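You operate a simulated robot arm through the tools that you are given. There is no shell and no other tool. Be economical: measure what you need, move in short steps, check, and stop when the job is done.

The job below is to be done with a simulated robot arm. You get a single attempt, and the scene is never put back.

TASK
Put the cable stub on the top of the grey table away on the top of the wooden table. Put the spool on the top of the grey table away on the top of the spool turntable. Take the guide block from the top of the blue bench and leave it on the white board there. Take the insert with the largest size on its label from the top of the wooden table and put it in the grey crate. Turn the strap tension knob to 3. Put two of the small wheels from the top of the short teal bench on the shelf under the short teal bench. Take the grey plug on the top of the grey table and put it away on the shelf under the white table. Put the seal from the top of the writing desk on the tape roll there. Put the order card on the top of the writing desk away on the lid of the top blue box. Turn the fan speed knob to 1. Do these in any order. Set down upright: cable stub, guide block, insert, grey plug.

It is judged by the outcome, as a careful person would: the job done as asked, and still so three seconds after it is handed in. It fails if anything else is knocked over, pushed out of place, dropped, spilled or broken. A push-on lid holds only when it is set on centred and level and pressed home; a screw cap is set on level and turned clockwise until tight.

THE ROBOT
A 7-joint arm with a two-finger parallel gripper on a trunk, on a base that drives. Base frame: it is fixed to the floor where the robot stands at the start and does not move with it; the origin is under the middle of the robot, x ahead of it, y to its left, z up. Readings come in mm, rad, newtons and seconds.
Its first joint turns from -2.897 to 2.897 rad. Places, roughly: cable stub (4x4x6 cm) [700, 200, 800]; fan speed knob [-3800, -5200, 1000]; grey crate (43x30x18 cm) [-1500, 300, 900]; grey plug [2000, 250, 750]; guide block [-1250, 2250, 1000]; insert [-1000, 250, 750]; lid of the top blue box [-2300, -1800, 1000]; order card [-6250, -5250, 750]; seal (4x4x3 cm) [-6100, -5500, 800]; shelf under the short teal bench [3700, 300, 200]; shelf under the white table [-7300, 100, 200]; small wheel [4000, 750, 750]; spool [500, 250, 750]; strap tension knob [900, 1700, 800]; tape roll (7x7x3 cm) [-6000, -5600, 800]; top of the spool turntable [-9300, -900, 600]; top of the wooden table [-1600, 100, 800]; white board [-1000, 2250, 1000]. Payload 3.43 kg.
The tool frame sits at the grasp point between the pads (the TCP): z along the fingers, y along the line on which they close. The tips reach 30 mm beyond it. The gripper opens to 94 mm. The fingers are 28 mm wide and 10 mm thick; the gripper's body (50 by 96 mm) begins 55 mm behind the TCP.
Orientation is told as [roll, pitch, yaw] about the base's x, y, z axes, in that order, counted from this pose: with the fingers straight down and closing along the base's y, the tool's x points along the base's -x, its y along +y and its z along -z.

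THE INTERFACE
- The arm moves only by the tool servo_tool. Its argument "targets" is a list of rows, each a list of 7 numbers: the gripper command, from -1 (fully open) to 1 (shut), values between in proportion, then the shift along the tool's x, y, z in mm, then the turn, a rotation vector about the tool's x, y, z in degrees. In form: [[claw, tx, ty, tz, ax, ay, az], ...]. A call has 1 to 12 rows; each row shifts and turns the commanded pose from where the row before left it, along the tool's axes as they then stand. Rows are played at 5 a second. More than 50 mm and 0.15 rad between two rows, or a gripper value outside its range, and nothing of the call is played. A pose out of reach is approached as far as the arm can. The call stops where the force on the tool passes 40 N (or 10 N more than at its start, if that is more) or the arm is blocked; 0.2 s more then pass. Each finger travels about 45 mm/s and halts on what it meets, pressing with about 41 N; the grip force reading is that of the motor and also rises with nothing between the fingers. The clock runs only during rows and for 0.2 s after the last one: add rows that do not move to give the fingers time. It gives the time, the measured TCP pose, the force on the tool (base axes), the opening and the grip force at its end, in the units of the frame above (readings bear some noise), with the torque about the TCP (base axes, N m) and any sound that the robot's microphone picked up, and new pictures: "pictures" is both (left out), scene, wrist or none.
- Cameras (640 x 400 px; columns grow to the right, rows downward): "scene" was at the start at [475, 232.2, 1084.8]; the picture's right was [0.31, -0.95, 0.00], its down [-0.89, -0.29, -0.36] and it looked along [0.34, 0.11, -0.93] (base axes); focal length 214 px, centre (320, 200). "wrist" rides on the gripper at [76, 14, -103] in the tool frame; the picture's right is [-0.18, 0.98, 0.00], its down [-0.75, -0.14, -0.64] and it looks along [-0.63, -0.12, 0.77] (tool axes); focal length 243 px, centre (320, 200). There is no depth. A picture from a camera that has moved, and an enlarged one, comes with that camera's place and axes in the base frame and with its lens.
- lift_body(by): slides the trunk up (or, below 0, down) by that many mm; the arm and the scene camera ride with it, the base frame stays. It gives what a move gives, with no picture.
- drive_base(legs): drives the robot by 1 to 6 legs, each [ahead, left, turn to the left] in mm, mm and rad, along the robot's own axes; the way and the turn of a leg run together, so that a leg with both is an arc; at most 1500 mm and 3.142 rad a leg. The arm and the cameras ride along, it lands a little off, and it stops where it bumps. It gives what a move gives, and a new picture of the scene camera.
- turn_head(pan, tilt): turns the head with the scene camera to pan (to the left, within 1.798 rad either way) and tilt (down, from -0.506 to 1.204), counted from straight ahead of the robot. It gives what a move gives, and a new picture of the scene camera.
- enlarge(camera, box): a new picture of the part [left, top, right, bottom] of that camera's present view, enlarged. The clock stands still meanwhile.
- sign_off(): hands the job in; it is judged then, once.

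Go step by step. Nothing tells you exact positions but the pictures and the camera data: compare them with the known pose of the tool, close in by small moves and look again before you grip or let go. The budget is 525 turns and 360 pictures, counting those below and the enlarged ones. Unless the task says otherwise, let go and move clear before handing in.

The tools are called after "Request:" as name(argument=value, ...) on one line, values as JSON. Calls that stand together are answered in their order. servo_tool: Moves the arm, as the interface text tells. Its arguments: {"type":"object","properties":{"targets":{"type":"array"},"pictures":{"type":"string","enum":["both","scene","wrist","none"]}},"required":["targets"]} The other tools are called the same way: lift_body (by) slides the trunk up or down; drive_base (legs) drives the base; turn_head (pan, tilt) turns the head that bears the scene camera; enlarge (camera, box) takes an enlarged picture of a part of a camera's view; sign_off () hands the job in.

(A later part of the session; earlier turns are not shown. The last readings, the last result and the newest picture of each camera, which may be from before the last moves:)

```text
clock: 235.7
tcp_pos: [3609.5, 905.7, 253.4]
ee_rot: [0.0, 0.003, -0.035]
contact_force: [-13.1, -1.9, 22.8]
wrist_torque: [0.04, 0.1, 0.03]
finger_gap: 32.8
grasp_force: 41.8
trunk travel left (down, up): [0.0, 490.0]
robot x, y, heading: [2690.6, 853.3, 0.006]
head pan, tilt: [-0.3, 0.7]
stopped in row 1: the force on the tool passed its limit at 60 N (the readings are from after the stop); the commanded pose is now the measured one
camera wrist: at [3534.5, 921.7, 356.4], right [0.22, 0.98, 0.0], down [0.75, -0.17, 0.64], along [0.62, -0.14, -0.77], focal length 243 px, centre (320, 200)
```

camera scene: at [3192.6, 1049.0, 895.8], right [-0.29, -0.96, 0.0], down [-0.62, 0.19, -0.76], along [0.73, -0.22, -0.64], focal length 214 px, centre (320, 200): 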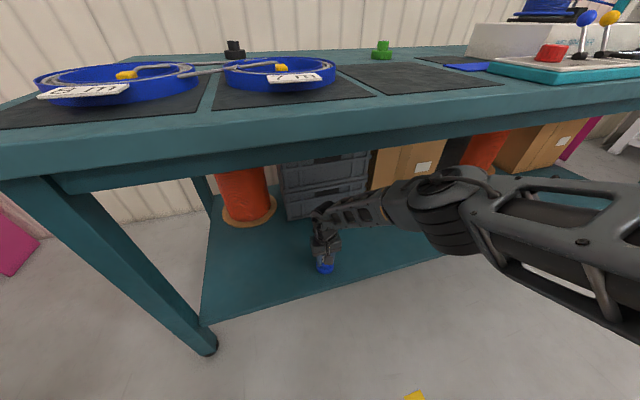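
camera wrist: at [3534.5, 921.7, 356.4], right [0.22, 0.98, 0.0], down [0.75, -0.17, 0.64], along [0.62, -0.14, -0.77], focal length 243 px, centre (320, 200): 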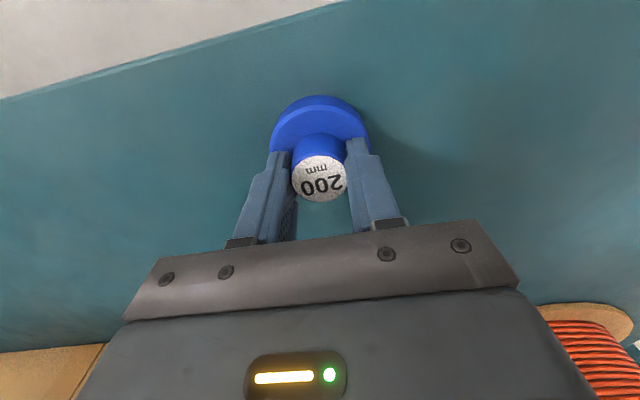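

Request:
servo_tool(targets=[[0.7, 0, 0, -1, 0, 0, 0], [0.0, 0, 0, 0, 0, 0, 0], [0.0, 0, 0, 0, 0, 0, 0], [0.0, 0, 0, -15, 0, 0, 0], [0.0, 0, 0, -30, 0, 0, 0], [0.0, 30, 0, -15, 0, 0, 0], [0.0, 45, 0, 0, 0, 0, 0], [0.0, 45, 0, 0, 0, 0, 0]])

```text
clock: 237.4
tcp_pos: [3492.0, 909.9, 310.5]
ee_rot: [-0.002, 0.005, -0.036]
contact_force: [-0.2, -0.3, 0.0]
wrist_torque: [0.04, -0.04, 0.01]
finger_gap: 46.9
grasp_force: 0.0
trunk travel left (down, up): [0.0, 490.0]
robot x, y, heading: [2691.0, 856.0, 0.008]
head pan, tilt: [-0.3, 0.7]
camera scene: at [3192.5, 1049.3, 895.8], right [-0.29, -0.96, 0.0], down [-0.62, 0.19, -0.76], along [0.73, -0.22, -0.64], focal length 214 px, centre (320, 200)
camera wrist: at [3416.7, 925.4, 414.1], right [0.22, 0.98, 0.0], down [0.75, -0.17, 0.64], along [0.62, -0.14, -0.77], focal length 243 px, centre (320, 200)
```

scene: 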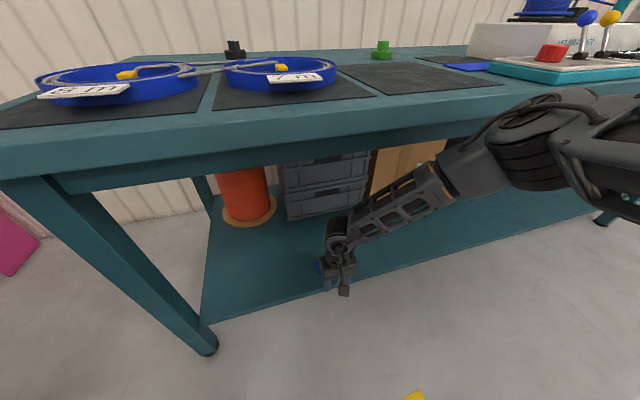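
wrist: 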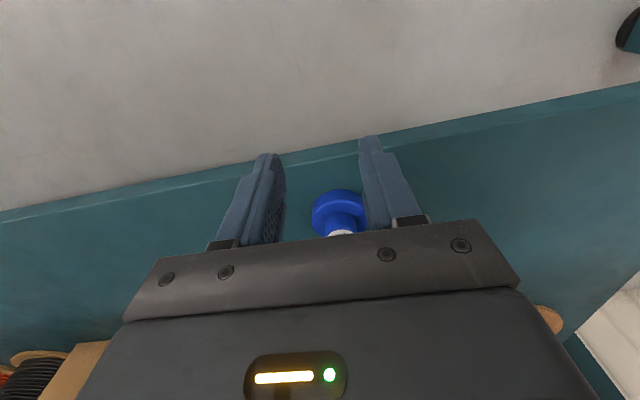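

Request:
drive_base(legs=[[-120, 20, 0]])

Request:
servo_tool(targets=[[0.0, 0, 0, -45, 0, 0, 0], [0.0, 0, 0, -45, 0, 0, 0], [0.0, 0, 0, -45, 0, 0, 0], [0.0, 0, 0, -45, 0, 0, 0], [0.0, 0, 0, -45, 0, 0, 0], [0.0, 0, 0, -45, 0, 0, 0], [0.0, 0, 0, -45, 0, 0, 0], [0.0, 0, 0, -45, 0, 0, 0]], pictures="none")

Request:
lift_body(by=330)

Request:
drive_base(legs=[[460, -230, 0]])

Request:
servo_tool(targets=[[0.0, 0, 0, 0, 0, 0, 2]])

```text
clock: 238.7
tcp_pos: [3372.3, 930.1, 310.4]
ee_rot: [-0.001, 0.003, -0.031]
contact_force: [-0.4, 0.6, -0.5]
wrist_torque: [0.01, 0.02, 0.0]
finger_gap: 46.8
grasp_force: 0.0
trunk travel left (down, up): [0.0, 490.0]
robot x, y, heading: [2568.9, 874.7, 0.011]
head pan, tilt: [-0.3, 0.7]
camera scene: at [3071.5, 1069.0, 895.8], right [-0.29, -0.96, 0.0], down [-0.62, 0.18, -0.76], along [0.73, -0.22, -0.64], focal length 214 px, centre (320, 200)
```

scene: 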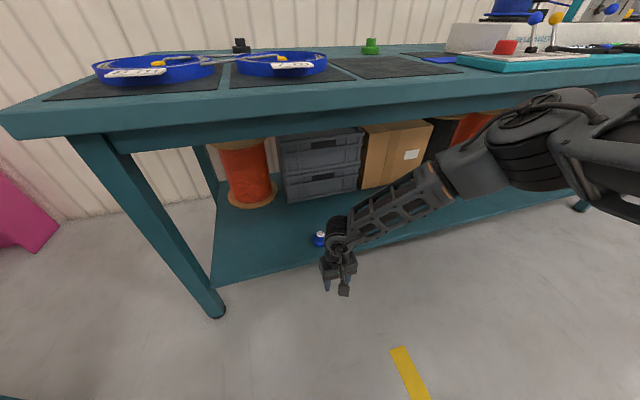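

```text
clock: 240.5
tcp_pos: [3372.2, 929.7, 671.4]
ee_rot: [-0.001, 0.002, -0.033]
contact_force: [-0.2, 0.2, 0.4]
wrist_torque: [-0.03, -0.03, 0.0]
finger_gap: 47.0
grasp_force: 0.0
trunk travel left (down, up): [0.0, 490.0]
robot x, y, heading: [2569.1, 874.6, 0.006]
head pan, tilt: [-0.3, 0.7]
```

```text
clock: 243.8
tcp_pos: [3373.6, 929.0, 1000.7]
ee_rot: [-0.001, 0.004, -0.034]
contact_force: [0.0, 0.6, -0.6]
wrist_torque: [0.0, 0.01, 0.01]
finger_gap: 46.9
grasp_force: 0.0
trunk travel left (down, up): [-330.0, 160.0]
robot x, y, heading: [2569.2, 875.0, 0.009]
head pan, tilt: [-0.3, 0.7]
```

```text
clock: 246.7
tcp_pos: [3823.5, 702.4, 1001.1]
ee_rot: [-0.002, 0.003, -0.037]
contact_force: [1.1, -0.5, -0.2]
wrist_torque: [-0.01, 0.01, 0.03]
finger_gap: 46.9
grasp_force: 0.1
trunk travel left (down, up): [-330.0, 160.0]
robot x, y, heading: [3024.8, 654.6, 0.009]
head pan, tilt: [-0.3, 0.7]
camera scene: at [3522.9, 842.3, 1225.8], right [-0.29, -0.96, 0.0], down [-0.62, 0.19, -0.76], along [0.73, -0.22, -0.64], focal length 214 px, centre (320, 200)
```

scene: 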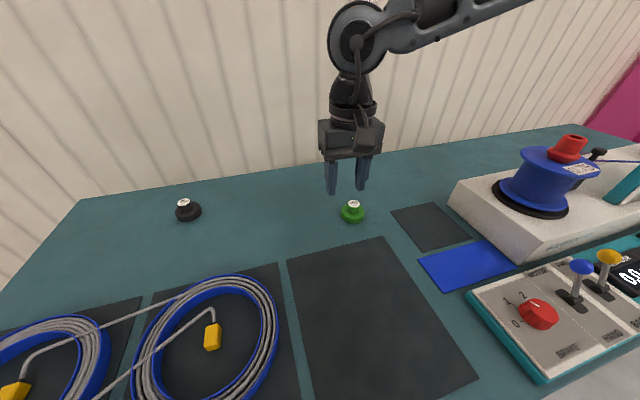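

```text
clock: 247.1
tcp_pos: [3824.1, 702.8, 1001.5]
ee_rot: [-0.001, 0.004, -0.069]
contact_force: [0.3, 0.0, 0.7]
wrist_torque: [-0.01, 0.0, 0.03]
finger_gap: 47.2
grasp_force: 0.1
trunk travel left (down, up): [-330.0, 160.0]
robot x, y, heading: [3021.3, 645.2, 0.004]
head pan, tilt: [-0.3, 0.7]
camera scene: at [3522.9, 842.3, 1225.8], right [-0.29, -0.96, 0.0], down [-0.62, 0.19, -0.76], along [0.73, -0.22, -0.64], focal length 214 px, centre (320, 200)
camera wrist: at [3749.2, 721.0, 1104.7], right [0.25, 0.97, 0.0], down [0.74, -0.19, 0.64], along [0.62, -0.16, -0.77], focal length 243 px, centre (320, 200)
```

scene: 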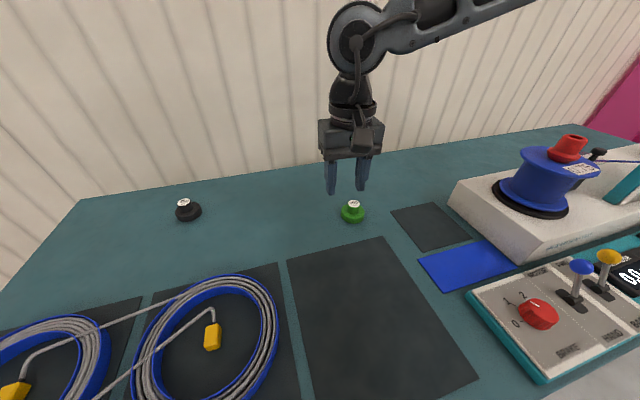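
wrist: 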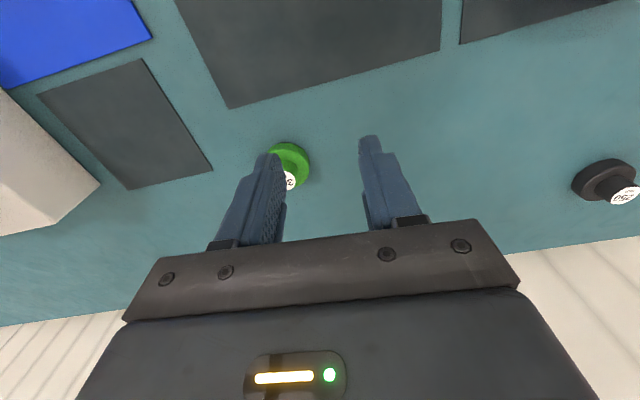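

Request:
servo_tool(targets=[[-0.2, -32, -21, 15, 0, 0, 0], [-0.2, -32, -21, 20, 0, 0, 0], [-0.2, -32, -22, 20, 0, 0, 0], [-0.2, 0, 0, 20, 0, 0, 0]], pictures="wrist")

```text
clock: 248.1
tcp_pos: [3913.8, 630.9, 926.9]
ee_rot: [-0.004, 0.004, -0.071]
contact_force: [-0.8, 0.3, 0.3]
wrist_torque: [0.01, -0.04, -0.03]
finger_gap: 56.4
grasp_force: 0.0
trunk travel left (down, up): [-330.0, 160.0]
robot x, y, heading: [3021.0, 649.8, 0.006]
head pan, tilt: [-0.3, 0.7]
camera wrist: at [3839.9, 650.8, 1029.9], right [0.25, 0.97, 0.0], down [0.74, -0.19, 0.64], along [0.62, -0.16, -0.77], focal length 243 px, centre (320, 200)
```

wrist: 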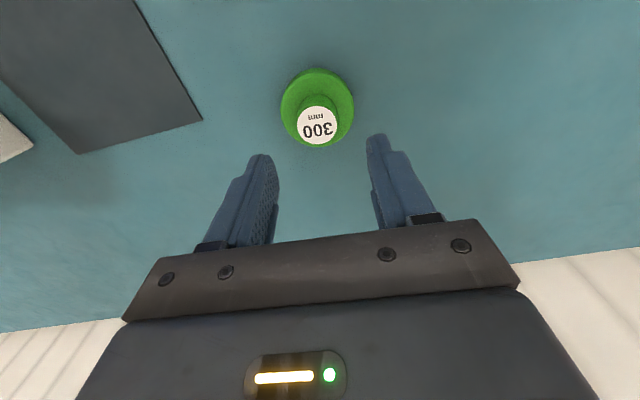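

Request:
servo_tool(targets=[[-0.2, 2, -1, 30, 0, 0, 0], [-0.2, 0, 0, 30, 0, 0, 0], [-0.1, 0, 0, 9, 0, 0, 0], [0.6, 0, 0, 0, 0, 0, 0], [0.6, 0, 0, 0, 0, 0, 0], [0.7, 0, 0, 0, 0, 0, 0], [0.7, 0, 0, 0, 0, 0, 0]], pictures="wrist")

```text
clock: 249.7
tcp_pos: [3913.4, 631.4, 857.5]
ee_rot: [-0.002, 0.003, -0.07]
contact_force: [1.2, -1.2, -0.6]
wrist_torque: [-0.03, -0.09, -0.05]
finger_gap: 32.7
grasp_force: 40.8
trunk travel left (down, up): [-330.0, 160.0]
robot x, y, heading: [3020.0, 649.2, 0.001]
head pan, tilt: [-0.3, 0.7]
camera wrist: at [3839.3, 649.4, 961.0], right [0.25, 0.97, 0.0], down [0.74, -0.19, 0.64], along [0.62, -0.16, -0.77], focal length 243 px, centre (320, 200)
```

wrist: 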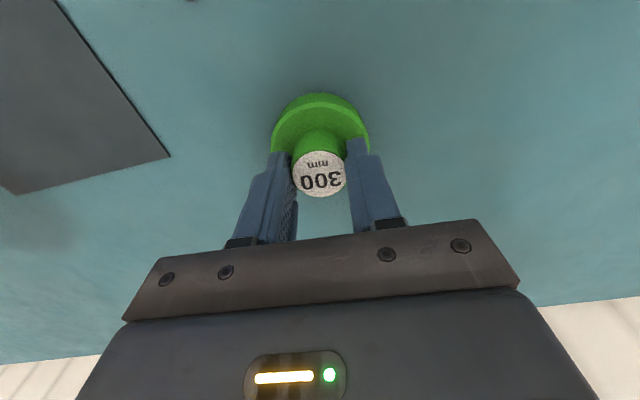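

Request:
servo_tool(targets=[[0.7, 0, 0, -20, 0, 0, 0], [0.7, 0, 0, -45, 0, 0, 0], [0.7, 20, 0, -45, 0, 0, 0], [0.7, 40, 0, -25, 0, 0, 0], [0.7, 40, 0, 0, 0, 0, 0]], pictures="none")

Request:
drive_base(legs=[[-455, 215, 0]])

Request:
lift_body(by=-330)

Request:
servo_tool(targets=[[0.7, 0, -15, 45, 0, 0, 0], [0.7, 0, -15, 45, 0, 0, 0], [0.7, 0, -15, 45, 0, 0, 0], [0.7, 0, -15, 45, 0, 0, 0], [0.7, 0, -15, 45, 0, 0, 0], [0.7, 0, -15, 45, 0, 0, 0], [0.7, 0, -15, 45, 0, 0, 0], [0.7, 0, -15, 40, 0, 0, 0]])

```text
clock: 250.9
tcp_pos: [3814.9, 636.4, 993.3]
ee_rot: [-0.003, 0.002, -0.068]
contact_force: [-0.3, 0.2, -1.8]
wrist_torque: [0.03, -0.04, -0.01]
finger_gap: 32.9
grasp_force: 40.9
trunk travel left (down, up): [-330.0, 160.0]
robot x, y, heading: [3021.9, 650.2, 0.01]
head pan, tilt: [-0.3, 0.7]
```

```text
clock: 253.1
tcp_pos: [3520.9, 796.1, 993.7]
ee_rot: [-0.004, 0.002, -0.051]
contact_force: [0.2, 0.9, -1.2]
wrist_torque: [0.0, -0.01, -0.03]
finger_gap: 32.9
grasp_force: 41.7
trunk travel left (down, up): [-330.0, 160.0]
robot x, y, heading: [2728.9, 792.2, 0.03]
head pan, tilt: [-0.3, 0.7]
stopped in leg 1: the robot was blocked; the commanded pose is now the measured one
camera scene: at [3225.0, 997.1, 1225.8], right [-0.27, -0.96, 0.0], down [-0.62, 0.17, -0.76], along [0.74, -0.21, -0.64], focal length 214 px, centre (320, 200)
```

scene: 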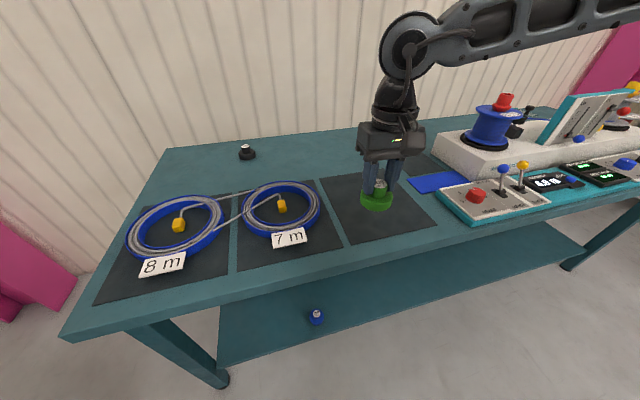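

```text
clock: 254.6
tcp_pos: [3521.0, 796.5, 856.8]
ee_rot: [-0.003, -0.001, -0.049]
contact_force: [-7.1, -1.8, 15.6]
wrist_torque: [0.02, 0.32, -0.02]
finger_gap: 33.0
grasp_force: 41.0
trunk travel left (down, up): [-190.0, 300.0]
robot x, y, heading: [2726.9, 794.1, 0.027]
head pan, tilt: [-0.3, 0.7]
stopped: the force on the tool passed its limit at 65 N (the readings are from after the stop); the commanded pose is now the measured one
```

```text
clock: 254.9
tcp_pos: [3522.0, 795.7, 857.0]
ee_rot: [-0.004, -0.004, -0.049]
contact_force: [-9.4, -1.6, 18.2]
wrist_torque: [0.0, 0.43, -0.01]
finger_gap: 32.8
grasp_force: 41.2
trunk travel left (down, up): [-190.0, 300.0]
robot x, y, heading: [2725.8, 794.7, 0.029]
head pan, tilt: [-0.3, 0.7]
stopped in row 1: the force on the tool passed its limit at 64 N (the readings are from after the stop); the commanded pose is now the measured one
camera scene: at [3224.4, 997.1, 1086.1], right [-0.27, -0.96, 0.0], down [-0.62, 0.17, -0.77], along [0.74, -0.21, -0.64], focal length 214 px, centre (320, 200)
camera wrist: at [3445.3, 813.5, 960.1], right [0.23, 0.97, 0.0], down [0.74, -0.18, 0.65], along [0.63, -0.15, -0.76], focal length 243 px, centre (320, 200)
```

scene: 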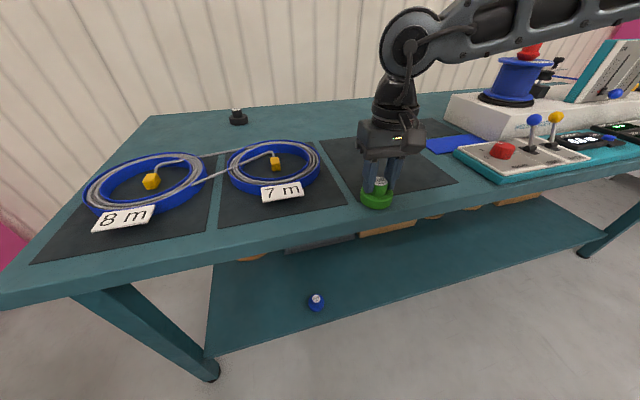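
wrist: 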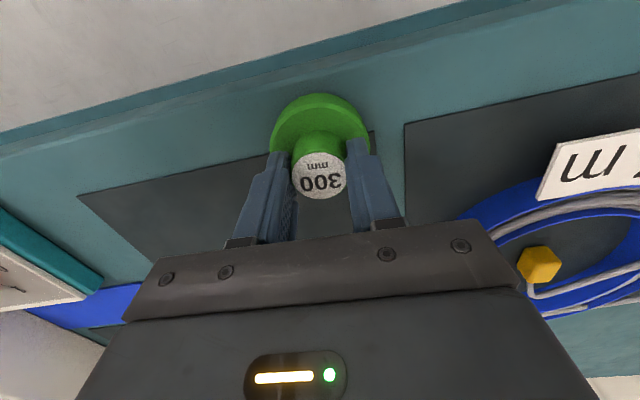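

The robot bumped the grey table's end, and the wheel came down on the bench top harmlessly. I'll raise, shift left, then back out.

Request:
lift_body(by=140)

Request:
drive_base(legs=[[20, 90, -0.025], [-170, 0, 0]])

```text
clock: 256.6
tcp_pos: [3522.8, 796.8, 996.4]
ee_rot: [-0.004, -0.004, -0.048]
contact_force: [-0.5, -0.4, -1.2]
wrist_torque: [0.01, -0.01, 0.0]
finger_gap: 32.8
grasp_force: 41.0
trunk travel left (down, up): [-330.0, 160.0]
robot x, y, heading: [2729.3, 795.9, 0.03]
head pan, tilt: [-0.3, 0.7]
```

```text
clock: 258.7
tcp_pos: [3374.1, 866.1, 995.5]
ee_rot: [-0.001, -0.002, -0.072]
contact_force: [-0.5, -0.8, -0.4]
wrist_torque: [0.01, 0.01, 0.01]
finger_gap: 33.0
grasp_force: 41.3
trunk travel left (down, up): [-330.0, 160.0]
robot x, y, heading: [2575.9, 882.4, 0.007]
head pan, tilt: [-0.3, 0.7]
camera scene: at [3081.2, 1073.4, 1225.9], right [-0.29, -0.96, 0.0], down [-0.62, 0.19, -0.76], along [0.73, -0.22, -0.64], focal length 214 px, centre (320, 200)
```

scene: 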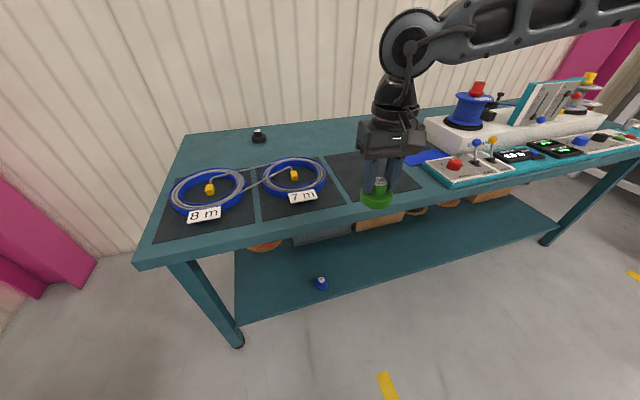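

Request:
lift_body(by=-330)

Request:
servo_tool(targets=[[0.7, 0, -12, 47, 0, 0, 0], [0.7, 0, -12, 47, 0, 0, 0], [0.7, 0, -12, 47, 0, 0, 0], [0.7, 0, -12, 47, 0, 0, 0], [0.7, 0, -12, 47, 0, 0, 0], [0.7, 0, -12, 47, 0, 0, 0], [0.7, 0, -12, 47, 0, 0, 0], [0.7, 0, -12, 47, 0, 0, 0]])

```text
clock: 262.0
tcp_pos: [3373.0, 865.7, 665.9]
ee_rot: [-0.005, -0.001, -0.07]
contact_force: [0.2, -0.2, -0.5]
wrist_torque: [0.02, 0.0, 0.0]
finger_gap: 32.8
grasp_force: 40.5
trunk travel left (down, up): [0.0, 490.0]
robot x, y, heading: [2580.9, 881.7, 0.012]
head pan, tilt: [-0.3, 0.7]
```

```text
clock: 263.8
tcp_pos: [3368.4, 766.1, 288.8]
ee_rot: [-0.004, -0.002, -0.073]
contact_force: [0.5, 0.5, -1.1]
wrist_torque: [0.01, 0.0, 0.0]
finger_gap: 32.9
grasp_force: 41.1
trunk travel left (down, up): [0.0, 490.0]
robot x, y, heading: [2580.0, 881.1, 0.003]
head pan, tilt: [-0.3, 0.7]
camera scene: at [3081.1, 1073.4, 896.0], right [-0.29, -0.96, 0.0], down [-0.62, 0.19, -0.76], along [0.73, -0.22, -0.64], focal length 214 px, centre (320, 200)
camera wrist: at [3293.2, 785.3, 392.5], right [0.25, 0.97, 0.0], down [0.74, -0.19, 0.65], along [0.62, -0.17, -0.76], focal length 243 px, centre (320, 200)
```

scene: 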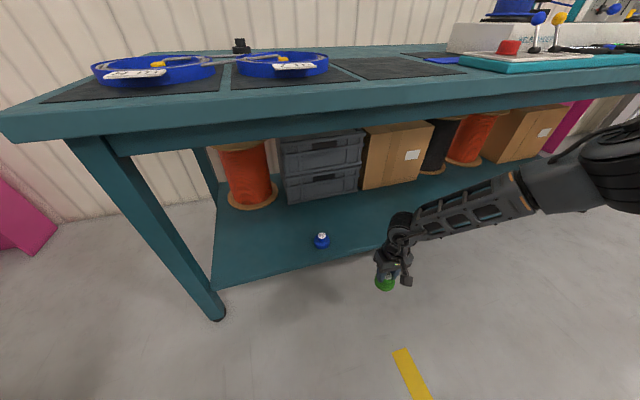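
wrist: 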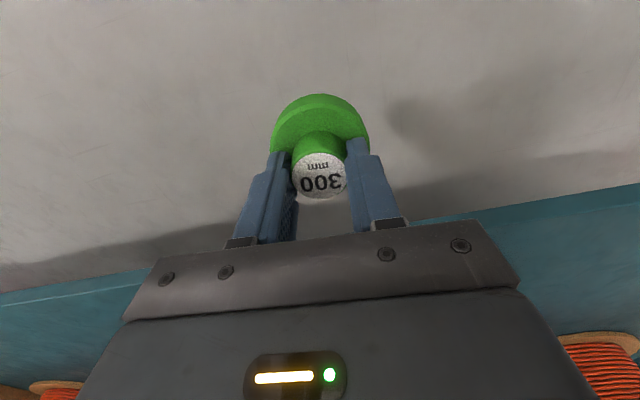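

Request:
servo_tool(targets=[[0.7, -40, 0, 0, 0, 0, 0], [0.7, -40, 0, 0, 0, 0, 0], [0.7, -35, 0, 0, 0, 0, 0]], pictures="none")

Request:
drive_base(legs=[[125, 0, 0]])

```text
clock: 264.6
tcp_pos: [3482.2, 757.4, 289.0]
ee_rot: [-0.003, -0.002, -0.072]
contact_force: [0.3, -0.2, -1.1]
wrist_torque: [-0.02, 0.01, 0.01]
finger_gap: 32.6
grasp_force: 41.1
trunk travel left (down, up): [0.0, 490.0]
robot x, y, heading: [2574.7, 877.8, 0.006]
head pan, tilt: [-0.3, 0.7]
```

```text
clock: 265.8
tcp_pos: [3607.6, 759.2, 289.2]
ee_rot: [-0.003, -0.003, -0.072]
contact_force: [0.4, -0.6, -0.4]
wrist_torque: [-0.01, -0.02, 0.02]
finger_gap: 32.7
grasp_force: 40.9
trunk travel left (down, up): [0.0, 490.0]
robot x, y, heading: [2707.3, 879.7, 0.006]
head pan, tilt: [-0.3, 0.7]
camera scene: at [3205.8, 1074.1, 895.9], right [-0.29, -0.96, 0.0], down [-0.62, 0.19, -0.76], along [0.73, -0.22, -0.64], focal length 214 px, centre (320, 200)
```

scene: 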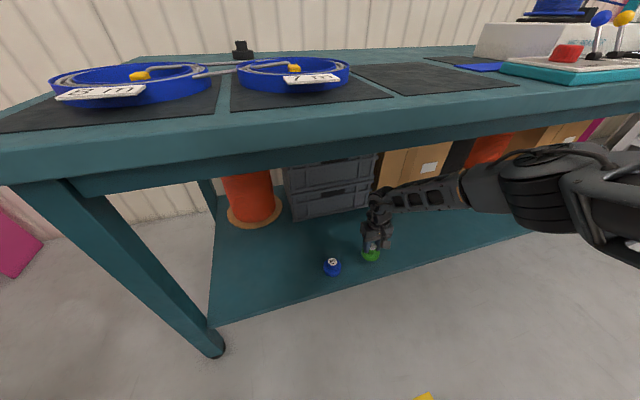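

Request:
servo_tool(targets=[[0.7, 0, 0, 15, 0, 0, 0], [0.7, 0, 0, 10, 0, 0, 0], [0.7, 0, 0, 4, 0, 0, 0], [0.7, 0, 0, 2, 0, 0, 0], [0.7, 0, 0, 2, 0, 0, 0], [0.7, 0, 0, 2, 0, 0, 0], [0.7, 0, 0, 2, 0, 0, 0], [0.7, 0, 0, 2, 0, 0, 0]], pictures="none")

```text
clock: 267.6
tcp_pos: [3607.7, 759.6, 255.2]
ee_rot: [-0.005, -0.002, -0.074]
contact_force: [-13.1, 1.5, 25.5]
wrist_torque: [0.16, 0.67, 0.0]
finger_gap: 32.9
grasp_force: 41.3
trunk travel left (down, up): [0.0, 490.0]
robot x, y, heading: [2703.3, 885.9, 0.003]
head pan, tilt: [-0.3, 0.7]
stopped in row 8: the force on the tool passed its limit at 45 N (the readings are from after the stop); the commanded pose is now the measured one
```

Request:
servo_tool(targets=[[0.7, 0, 0, -1, 0, 0, 0], [0.0, 0, 0, 0, 0, 0, 0], [0.0, 0, 0, 0, 0, 0, 0], [0.0, 0, 0, -15, 0, 0, 0], [0.0, 0, 0, -30, 0, 0, 0], [0.0, 30, 0, -15, 0, 0, 0], [0.0, 45, 0, 0, 0, 0, 0], [0.0, 45, 0, 0, 0, 0, 0]])

```text
clock: 269.4
tcp_pos: [3485.7, 768.4, 315.5]
ee_rot: [-0.002, -0.001, -0.073]
contact_force: [-0.4, 0.4, -0.2]
wrist_torque: [-0.02, 0.0, 0.0]
finger_gap: 47.2
grasp_force: 0.0
trunk travel left (down, up): [0.0, 490.0]
robot x, y, heading: [2700.2, 884.1, 0.003]
head pan, tilt: [-0.3, 0.7]
camera scene: at [3205.6, 1074.3, 895.8], right [-0.29, -0.96, 0.0], down [-0.62, 0.19, -0.76], along [0.73, -0.22, -0.64], focal length 214 px, centre (320, 200)
camera wrist: at [3410.1, 787.8, 419.0], right [0.26, 0.97, 0.0], down [0.74, -0.19, 0.64], along [0.62, -0.17, -0.77], focal length 243 px, centre (320, 200)
```

scene: 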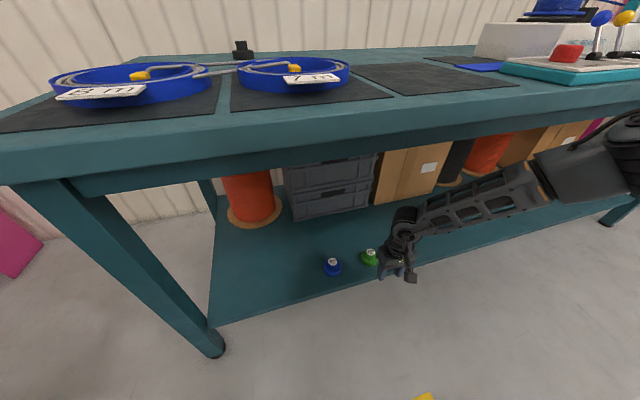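
wrist: 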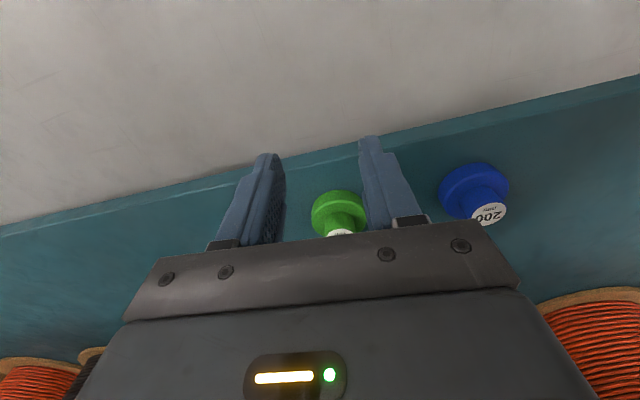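

Both wheels are on the shelf. Now I'll retreat, raise the arm, and go to the grey plug on the grey table.

Request:
drive_base(legs=[[-130, 30, 0], [0, 200, 0]])

Request:
servo_tool(targets=[[-0.5, 0, 12, -47, 0, 0, 0], [-0.5, 0, 12, -47, 0, 0, 0], [-0.5, 0, 12, -47, 0, 0, 0], [-0.5, 0, 12, -47, 0, 0, 0], [-0.5, 0, 12, -47, 0, 0, 0], [-0.5, 0, 12, -47, 0, 0, 0], [-0.5, 0, 12, -47, 0, 0, -4]], pictures="none")

Request:
lift_body(by=420)

```text
clock: 271.8
tcp_pos: [3357.1, 997.9, 315.2]
ee_rot: [-0.003, -0.001, -0.071]
contact_force: [0.0, -0.7, 0.0]
wrist_torque: [-0.01, -0.01, 0.02]
finger_gap: 47.1
grasp_force: 0.0
trunk travel left (down, up): [0.0, 490.0]
robot x, y, heading: [2574.9, 1112.7, 0.007]
head pan, tilt: [-0.3, 0.7]
camera scene: at [3077.0, 1302.9, 895.9], right [-0.29, -0.96, 0.0], down [-0.62, 0.19, -0.76], along [0.73, -0.22, -0.64], focal length 214 px, centre (320, 200)
```

scene: 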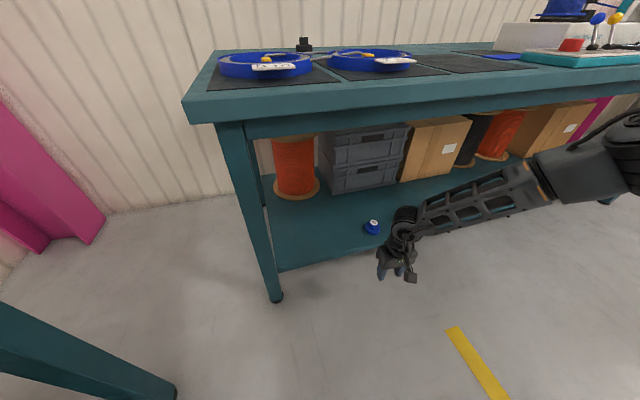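

```text
clock: 273.4
tcp_pos: [3364.5, 1083.6, 645.3]
ee_rot: [-0.004, -0.001, -0.004]
contact_force: [-0.2, 0.1, 1.1]
wrist_torque: [0.0, 0.01, 0.02]
finger_gap: 70.5
grasp_force: 0.0
trunk travel left (down, up): [0.0, 490.0]
robot x, y, heading: [2573.9, 1112.5, 0.008]
head pan, tilt: [-0.3, 0.7]
```

```text
refused: 420 is not a number from -400 to 400
```

Request:
lift_body(by=400)

Request:
drive_base(legs=[[-500, 0, 0], [0, 0, -1.578]])

Request:
turn_head(pan=0.0, tilt=0.7)

```text
clock: 277.3
tcp_pos: [3365.8, 1082.6, 1045.4]
ee_rot: [-0.004, -0.002, -0.001]
contact_force: [0.6, -0.2, 0.5]
wrist_torque: [-0.02, 0.04, -0.01]
finger_gap: 70.5
grasp_force: 0.1
trunk travel left (down, up): [-400.0, 90.0]
robot x, y, heading: [2577.4, 1109.2, 0.003]
head pan, tilt: [-0.3, 0.7]
```

```text
clock: 284.1
tcp_pos: [2001.6, 322.9, 1046.6]
ee_rot: [-0.004, -0.002, -1.62]
contact_force: [1.1, 0.3, 0.0]
wrist_torque: [-0.01, -0.01, 0.03]
finger_gap: 70.6
grasp_force: 0.0
trunk travel left (down, up): [-400.0, 90.0]
robot x, y, heading: [2065.9, 1109.2, -1.61]
head pan, tilt: [-0.3, 0.7]
camera scene: at [2234.8, 599.6, 1295.9], right [-0.94, 0.33, 0.0], down [0.22, 0.61, -0.76], along [-0.26, -0.72, -0.64], focal length 214 px, centre (320, 200)
```

scene: 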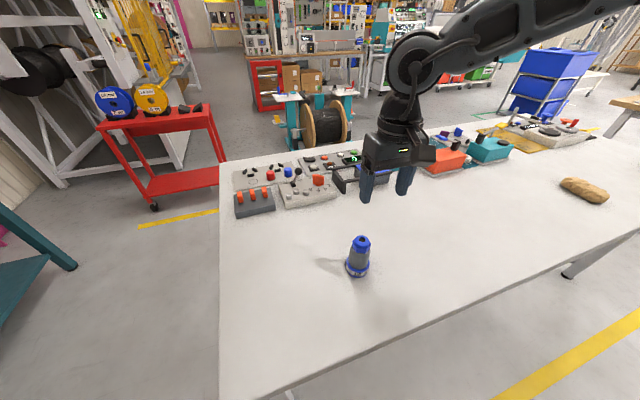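

```text
clock: 284.9
tcp_pos: [2001.5, 321.9, 1047.1]
ee_rot: [-0.003, -0.001, -1.619]
contact_force: [-0.1, 0.1, -0.3]
wrist_torque: [0.02, 0.02, 0.04]
finger_gap: 70.7
grasp_force: 0.0
trunk travel left (down, up): [-400.0, 90.0]
robot x, y, heading: [2067.5, 1107.5, -1.615]
head pan, tilt: [0.0, 0.7]
camera scene: at [2259.7, 594.7, 1295.9], right [-1.0, 0.04, 0.0], down [0.03, 0.64, -0.76], along [-0.03, -0.76, -0.64], focal length 214 px, centre (320, 200)
```

scene: 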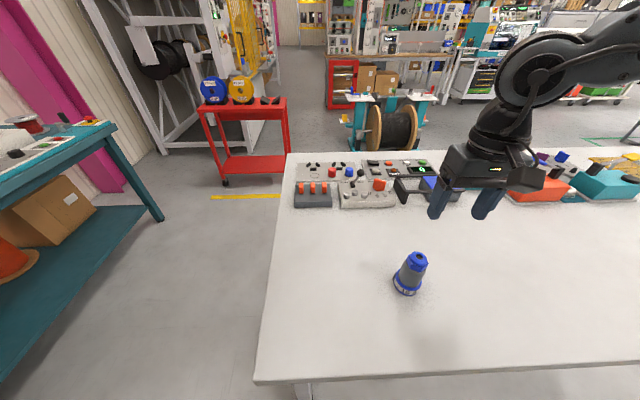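

Request:
enlarge(camera="scene", box=[280, 140, 640, 310])

```text
1.78 times, centred on (460, 225) of scene
camera zoom: at [2259.7, 594.7, 1295.9], right [-1.0, 0.04, 0.0], down [0.03, 0.64, -0.76], along [-0.03, -0.76, -0.64], focal length 381 px, centre (71, 156)
```

zoom: 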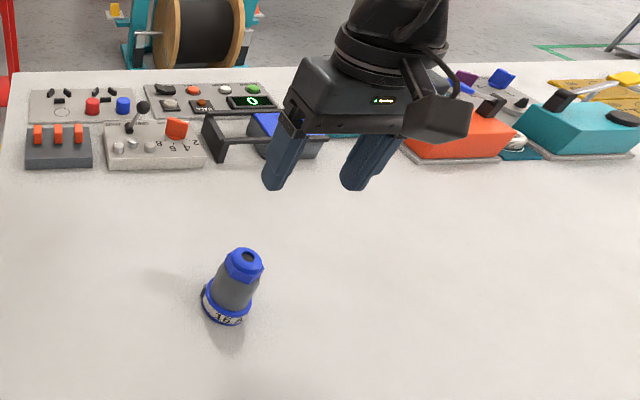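

Request:
servo_tool(targets=[[-0.6, 20, 36, 10, 0, 0, 0], [-0.6, 0, 0, 20, 0, 0, 0]])

```text
clock: 285.6
tcp_pos: [2038.1, 341.6, 1016.1]
ee_rot: [-0.004, -0.002, -1.62]
contact_force: [0.2, 0.0, -0.6]
wrist_torque: [0.01, 0.04, 0.02]
finger_gap: 75.1
grasp_force: 0.1
trunk travel left (down, up): [-400.0, 90.0]
robot x, y, heading: [2065.5, 1106.9, -1.614]
head pan, tilt: [0.0, 0.7]
camera scene: at [2259.7, 594.8, 1296.0], right [-1.0, 0.04, 0.0], down [0.03, 0.64, -0.76], along [-0.03, -0.76, -0.64], focal length 214 px, centre (320, 200)
camera wrist: at [2056.6, 416.4, 1119.6], right [0.97, -0.23, 0.0], down [-0.18, -0.74, 0.64], along [-0.15, -0.63, -0.76], focal length 243 px, centre (320, 200)
```

scene: 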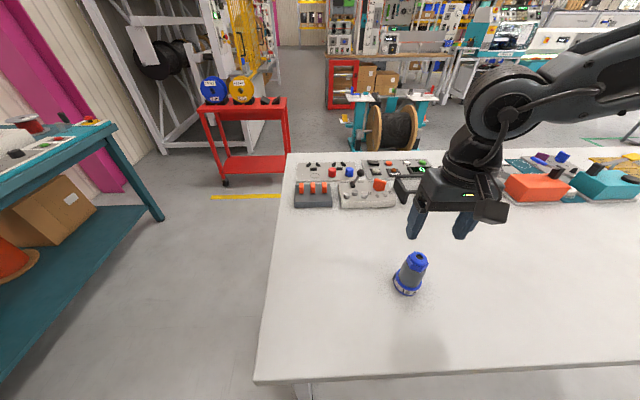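
wrist: 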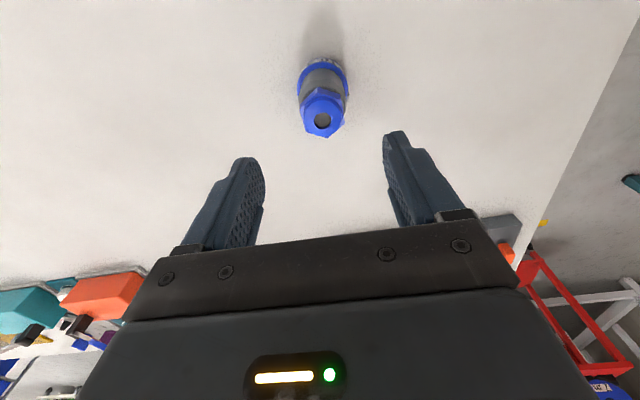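

Request:
servo_tool(targets=[[-0.6, -7, 2, 40, 0, 0, 0], [-0.6, 0, 0, 40, 0, 0, 0], [-0.6, 0, 0, 40, 0, 0, 0], [-0.6, 0, 0, 10, 0, 0, 0]], pictures="wrist")

Request:
enlarge(camera="scene", box=[350, 180, 510, 310])

```text
clock: 286.6
tcp_pos: [2040.1, 333.5, 886.0]
ee_rot: [-0.003, -0.001, -1.62]
contact_force: [0.0, -0.4, 0.1]
wrist_torque: [0.03, 0.02, -0.01]
finger_gap: 75.1
grasp_force: 0.1
trunk travel left (down, up): [-400.0, 90.0]
robot x, y, heading: [2064.6, 1109.9, -1.616]
head pan, tilt: [0.0, 0.7]
camera wrist: at [2057.6, 407.4, 989.1], right [0.97, -0.23, 0.0], down [-0.18, -0.74, 0.64], along [-0.15, -0.63, -0.77], focal length 243 px, centre (320, 200)
```

wrist: 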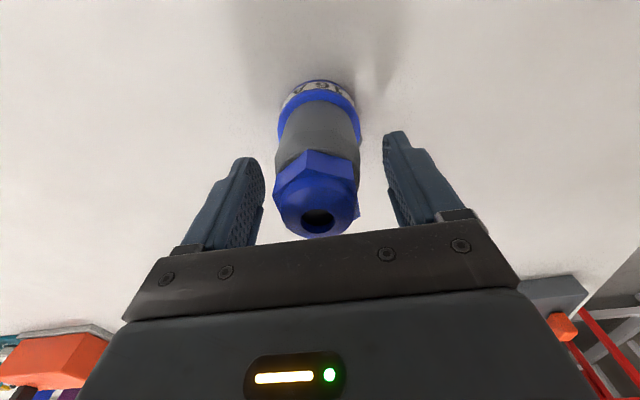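

```text
3.08 times, centred on (430, 245) of scene
camera zoom: at [2259.8, 594.8, 1295.9], right [-1.0, 0.04, 0.0], down [0.03, 0.64, -0.76], along [-0.03, -0.76, -0.64], focal length 660 px, centre (-18, 62)
```

zoom: 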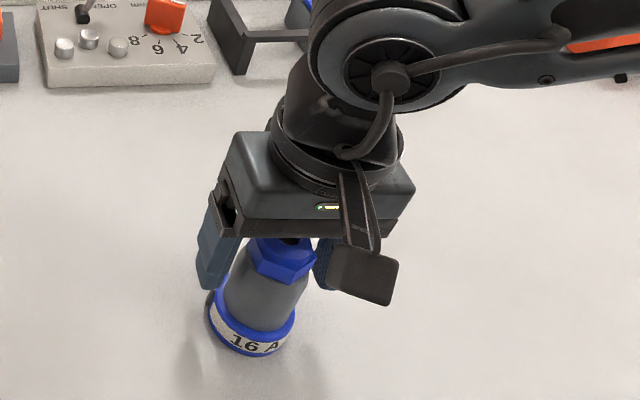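

Request:
servo_tool(targets=[[0.2, 2, -1, 0, 0, 0, 0], [0.4, 0, 0, 0, 0, 0, 0], [0.4, 0, 0, 0, 0, 0, 0], [0.4, 0, 0, 0, 0, 0, 0], [0.4, 0, 0, 0, 0, 0, 0]], pictures="none")

Request:
servo_tool(targets=[[0.5, 0, 0, -15, 0, 0, 0], [0.5, 0, 0, -30, 0, 0, 0], [0.5, 0, 0, -30, 0, 0, 0]])

```text
clock: 287.8
tcp_pos: [2038.5, 335.3, 886.6]
ee_rot: [-0.003, -0.002, -1.621]
contact_force: [1.2, -0.2, -0.1]
wrist_torque: [0.01, -0.03, 0.01]
finger_gap: 45.1
grasp_force: 40.7
trunk travel left (down, up): [-400.0, 90.0]
robot x, y, heading: [2068.7, 1109.2, -1.613]
head pan, tilt: [0.0, 0.7]
```

```text
clock: 288.6
tcp_pos: [2037.3, 336.7, 960.8]
ee_rot: [-0.003, -0.003, -1.62]
contact_force: [-0.1, -0.4, -1.3]
wrist_torque: [-0.03, 0.02, 0.01]
finger_gap: 45.1
grasp_force: 41.0
trunk travel left (down, up): [-400.0, 90.0]
robot x, y, heading: [2063.9, 1108.3, -1.616]
head pan, tilt: [0.0, 0.7]
camera scene: at [2259.8, 594.5, 1295.7], right [-1.0, 0.04, 0.0], down [0.03, 0.64, -0.76], along [-0.03, -0.76, -0.64], focal length 214 px, centre (320, 200)
camera wrist: at [2056.3, 411.6, 1064.4], right [0.97, -0.23, 0.0], down [-0.18, -0.74, 0.64], along [-0.15, -0.63, -0.77], focal length 243 px, centre (320, 200)
```

scene: 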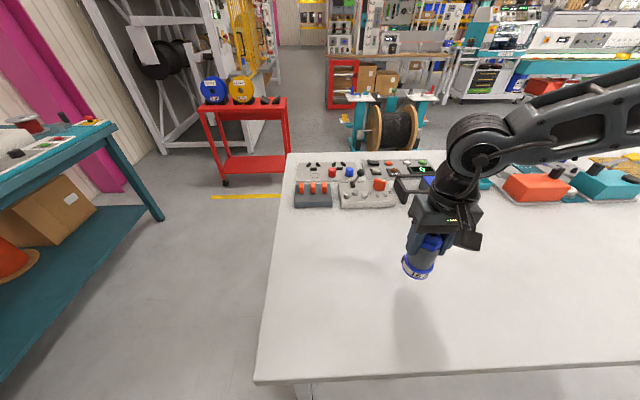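
wrist: 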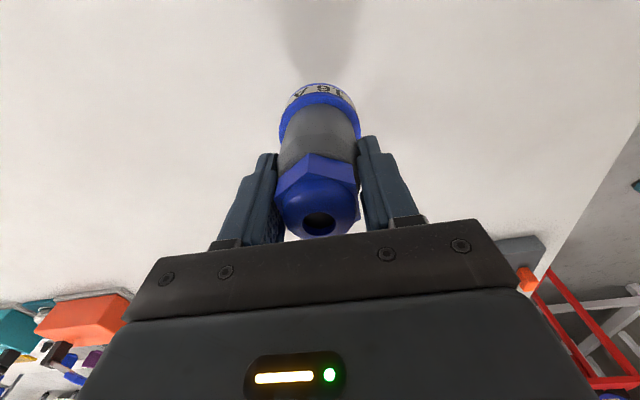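

Got the plug. I'll raise it, turn to face -x, and drive toward the white table in stages.

Request:
lift_body(by=90)

Request:
drive_base(legs=[[0, 0, -1.527], [1400, 0, 0], [1400, 0, 0]])

Request:
turn_head(pan=0.0, tilt=0.2)

```text
clock: 289.8
tcp_pos: [2038.8, 336.0, 1050.8]
ee_rot: [-0.003, -0.001, -1.62]
contact_force: [-0.2, 0.4, -1.5]
wrist_torque: [0.0, 0.02, 0.01]
finger_gap: 45.2
grasp_force: 41.2
trunk travel left (down, up): [-490.0, 0.0]
robot x, y, heading: [2061.6, 1109.2, -1.62]
head pan, tilt: [0.0, 0.7]
```

```text
clock: 307.1
tcp_pos: [-1503.0, 1164.0, 1051.0]
ee_rot: [-0.003, -0.002, 3.124]
contact_force: [-0.9, 0.0, -1.7]
wrist_torque: [-0.01, 0.01, 0.01]
finger_gap: 45.0
grasp_force: 40.7
trunk travel left (down, up): [-490.0, 0.0]
robot x, y, heading: [-727.9, 1160.2, 3.131]
head pan, tilt: [0.0, 0.7]
camera scene: at [-1238.5, 950.1, 1385.8], right [0.01, 1.0, 0.0], down [0.64, -0.01, -0.76], along [-0.76, 0.01, -0.64], focal length 214 px, centre (320, 200)
```

scene: 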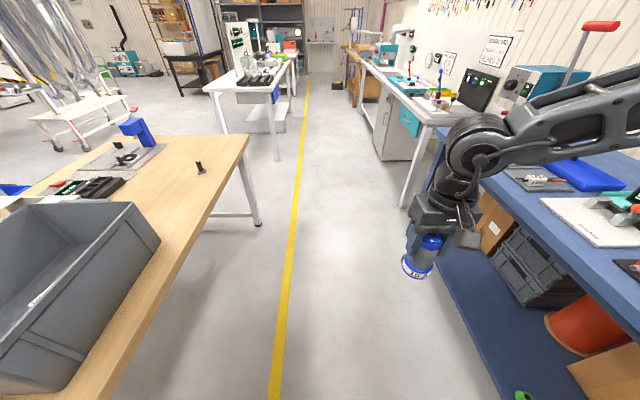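

```text
clock: 308.0
tcp_pos: [-1501.6, 1164.9, 1050.4]
ee_rot: [-0.004, -0.001, 3.121]
contact_force: [0.0, 0.0, -1.2]
wrist_torque: [0.0, -0.01, -0.01]
finger_gap: 44.7
grasp_force: 41.0
trunk travel left (down, up): [-490.0, 0.0]
robot x, y, heading: [-729.3, 1158.6, 3.13]
head pan, tilt: [0.0, 0.201]
camera scene: at [-1246.8, 950.2, 1431.1], right [0.01, 1.0, 0.0], down [0.2, 0.0, -0.98], along [-0.98, 0.01, -0.2], focal length 214 px, centre (320, 200)
```

scene: 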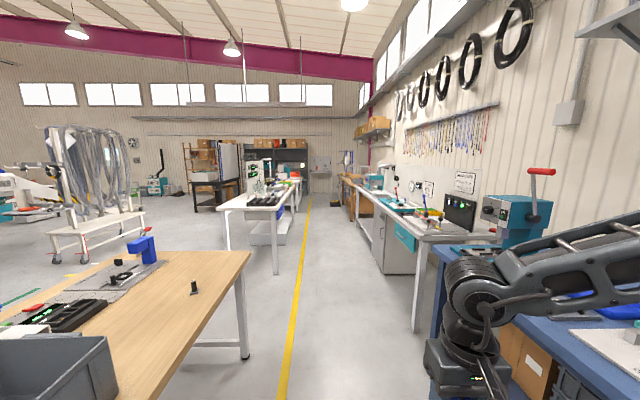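

Request:
drive_base(legs=[[1400, 50, 0], [1400, 0, 0], [1200, 0, 0]])

Request:
turn_head(pan=0.4, tilt=0.4)

```text
clock: 327.2
tcp_pos: [-5488.1, 1157.7, 1051.2]
ee_rot: [-0.003, -0.001, 3.122]
contact_force: [0.4, -0.2, -1.8]
wrist_torque: [0.03, 0.02, 0.01]
finger_gap: 44.6
grasp_force: 41.2
trunk travel left (down, up): [-490.0, 0.0]
robot x, y, heading: [-4714.4, 1151.3, 3.127]
head pan, tilt: [0.0, 0.201]
camera scene: at [-5233.5, 943.7, 1431.2], right [0.01, 1.0, 0.0], down [0.2, 0.0, -0.98], along [-0.98, 0.01, -0.2], focal length 214 px, centre (320, 200)
```

scene: 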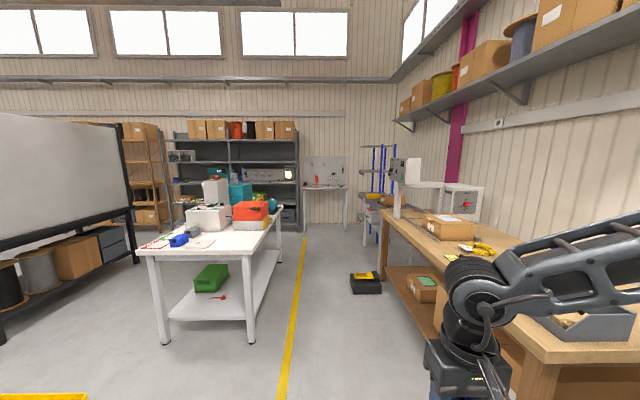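

```text
clock: 328.1
tcp_pos: [-5489.5, 1158.4, 1050.1]
ee_rot: [-0.005, -0.002, 3.122]
contact_force: [-0.5, 0.4, -1.7]
wrist_torque: [-0.02, 0.04, 0.0]
finger_gap: 44.8
grasp_force: 41.1
trunk travel left (down, up): [-490.0, 0.0]
robot x, y, heading: [-4717.3, 1150.8, 3.129]
head pan, tilt: [0.4, 0.4]
camera scene: at [-5226.2, 907.7, 1412.7], right [-0.38, 0.93, 0.0], down [0.36, 0.15, -0.92], along [-0.85, -0.35, -0.39], focal length 214 px, centre (320, 200)
```

scene: 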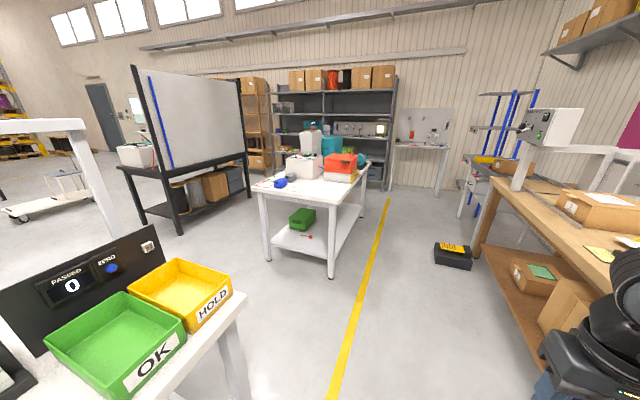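

The white table with a shelf starts at x≈-6690. I'll turn in the gap before it, then strafe alongside and reach onto its shelf from the aisle side.

Request:
drive_base(legs=[[1430, 0, 0], [0, 0, 1.575]])

Request:
turn_head(pan=-0.5, tilt=0.7)

```text
clock: 338.9
tcp_pos: [-6186.6, 418.9, 1051.0]
ee_rot: [-0.002, -0.002, -1.643]
contact_force: [0.3, 0.4, -1.5]
wrist_torque: [0.02, 0.0, 0.01]
finger_gap: 44.6
grasp_force: 40.7
trunk travel left (down, up): [-490.0, 0.0]
robot x, y, heading: [-6139.9, 1189.5, -1.637]
head pan, tilt: [0.4, 0.4]
camera scene: at [-5923.8, 669.0, 1412.6], right [-0.94, -0.33, 0.0], down [-0.13, 0.37, -0.92], along [0.3, -0.87, -0.39], focal length 214 px, centre (320, 200)
```

scene: 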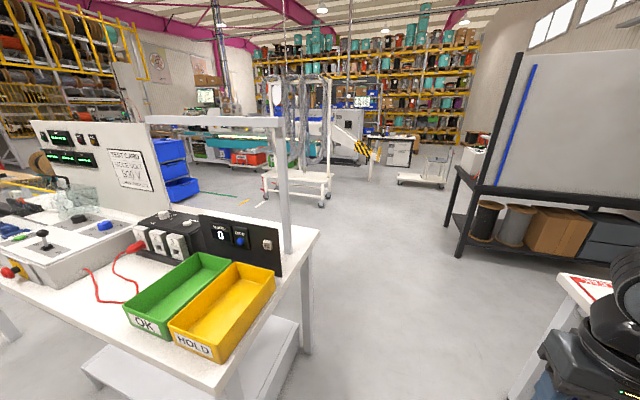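

```text
clock: 340.1
tcp_pos: [-6188.4, 419.0, 1051.4]
ee_rot: [-0.002, -0.002, -1.643]
contact_force: [0.1, 0.2, -2.3]
wrist_torque: [-0.02, 0.0, 0.0]
finger_gap: 44.9
grasp_force: 40.6
trunk travel left (down, up): [-490.0, 0.0]
robot x, y, heading: [-6139.7, 1192.8, -1.64]
head pan, tilt: [-0.499, 0.7]
camera scene: at [-5999.6, 684.6, 1385.8], right [-0.85, 0.53, 0.0], down [0.34, 0.54, -0.77], along [-0.41, -0.65, -0.64], focal length 214 px, centre (320, 200)
```

scene: 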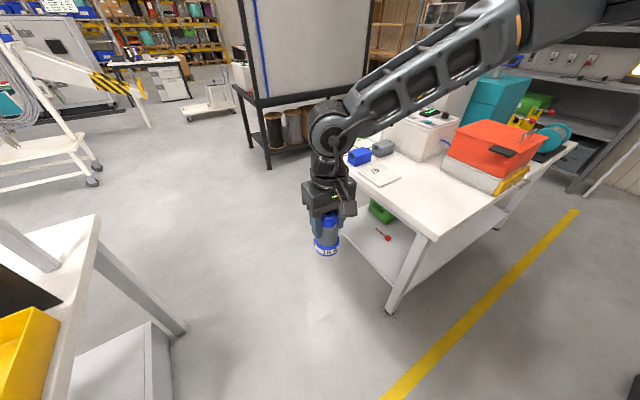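

Request:
servo_tool(targets=[[0.5, 40, 0, 0, 0, 0, -2], [0.5, 30, 0, 0, 0, 0, -2]], pictures="none")

Request:
lift_body(by=-400)

Request:
lift_body(by=-90)

Request:
servo_tool(targets=[[0.5, 0, 0, 45, 0, 0, 0], [0.5, 0, 0, 45, 0, 0, 0], [0.5, 0, 0, 45, 0, 0, 0], [0.5, 0, 0, 45, 0, 0, 0], [0.5, 0, 0, 30, 0, 0, 0]], pictures="none")

Request:
drive_base(legs=[[-30, 0, 0.066], [0, -400, 0]])

```text
clock: 340.7
tcp_pos: [-6182.3, 489.5, 1050.6]
ee_rot: [-0.004, -0.001, -1.573]
contact_force: [0.1, 0.4, -2.8]
wrist_torque: [-0.02, 0.0, 0.01]
finger_gap: 44.8
grasp_force: 41.1
trunk travel left (down, up): [-490.0, 0.0]
robot x, y, heading: [-6140.2, 1194.8, -1.635]
head pan, tilt: [-0.499, 0.7]
```

```text
clock: 344.6
tcp_pos: [-6183.1, 489.6, 650.3]
ee_rot: [-0.005, -0.002, -1.573]
contact_force: [0.2, 0.6, -1.3]
wrist_torque: [0.0, -0.01, 0.02]
finger_gap: 44.7
grasp_force: 41.3
trunk travel left (down, up): [-90.0, 400.0]
robot x, y, heading: [-6140.8, 1194.6, -1.636]
head pan, tilt: [-0.499, 0.7]
```

```text
clock: 345.8
tcp_pos: [-6182.8, 489.2, 561.6]
ee_rot: [-0.003, -0.001, -1.573]
contact_force: [0.3, -0.6, -1.1]
wrist_torque: [0.02, 0.01, 0.03]
finger_gap: 44.7
grasp_force: 41.0
trunk travel left (down, up): [0.0, 490.0]
robot x, y, heading: [-6142.5, 1193.9, -1.637]
head pan, tilt: [-0.499, 0.7]
```

```text
clock: 347.0
tcp_pos: [-6183.1, 488.5, 349.9]
ee_rot: [-0.001, -0.003, -1.573]
contact_force: [-0.1, 0.1, -2.0]
wrist_torque: [0.0, 0.0, 0.01]
finger_gap: 44.8
grasp_force: 40.8
trunk travel left (down, up): [0.0, 490.0]
robot x, y, heading: [-6140.8, 1191.3, -1.636]
head pan, tilt: [-0.499, 0.7]
```

```text
clock: 350.0
tcp_pos: [-6538.1, 517.1, 349.7]
ee_rot: [-0.005, -0.002, -1.506]
contact_force: [0.5, 0.4, -0.4]
wrist_torque: [-0.04, -0.01, 0.0]
finger_gap: 44.7
grasp_force: 41.2
trunk travel left (down, up): [0.0, 490.0]
robot x, y, heading: [-6544.8, 1221.6, -1.568]
head pan, tilt: [-0.499, 0.7]
camera scene: at [-6366.7, 724.5, 895.8], right [-0.88, 0.48, 0.0], down [0.31, 0.57, -0.76], along [-0.37, -0.67, -0.64], focal length 214 px, centre (320, 200)
```

scene: 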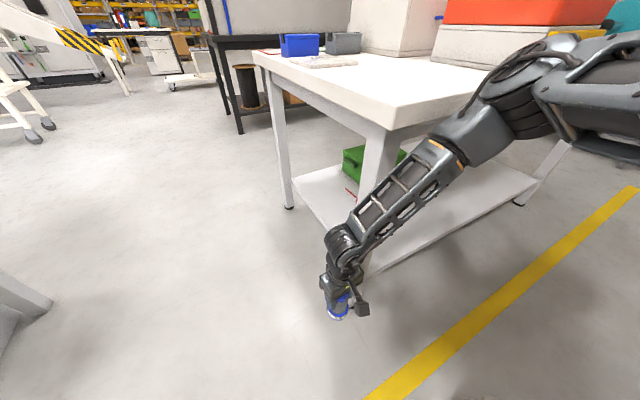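

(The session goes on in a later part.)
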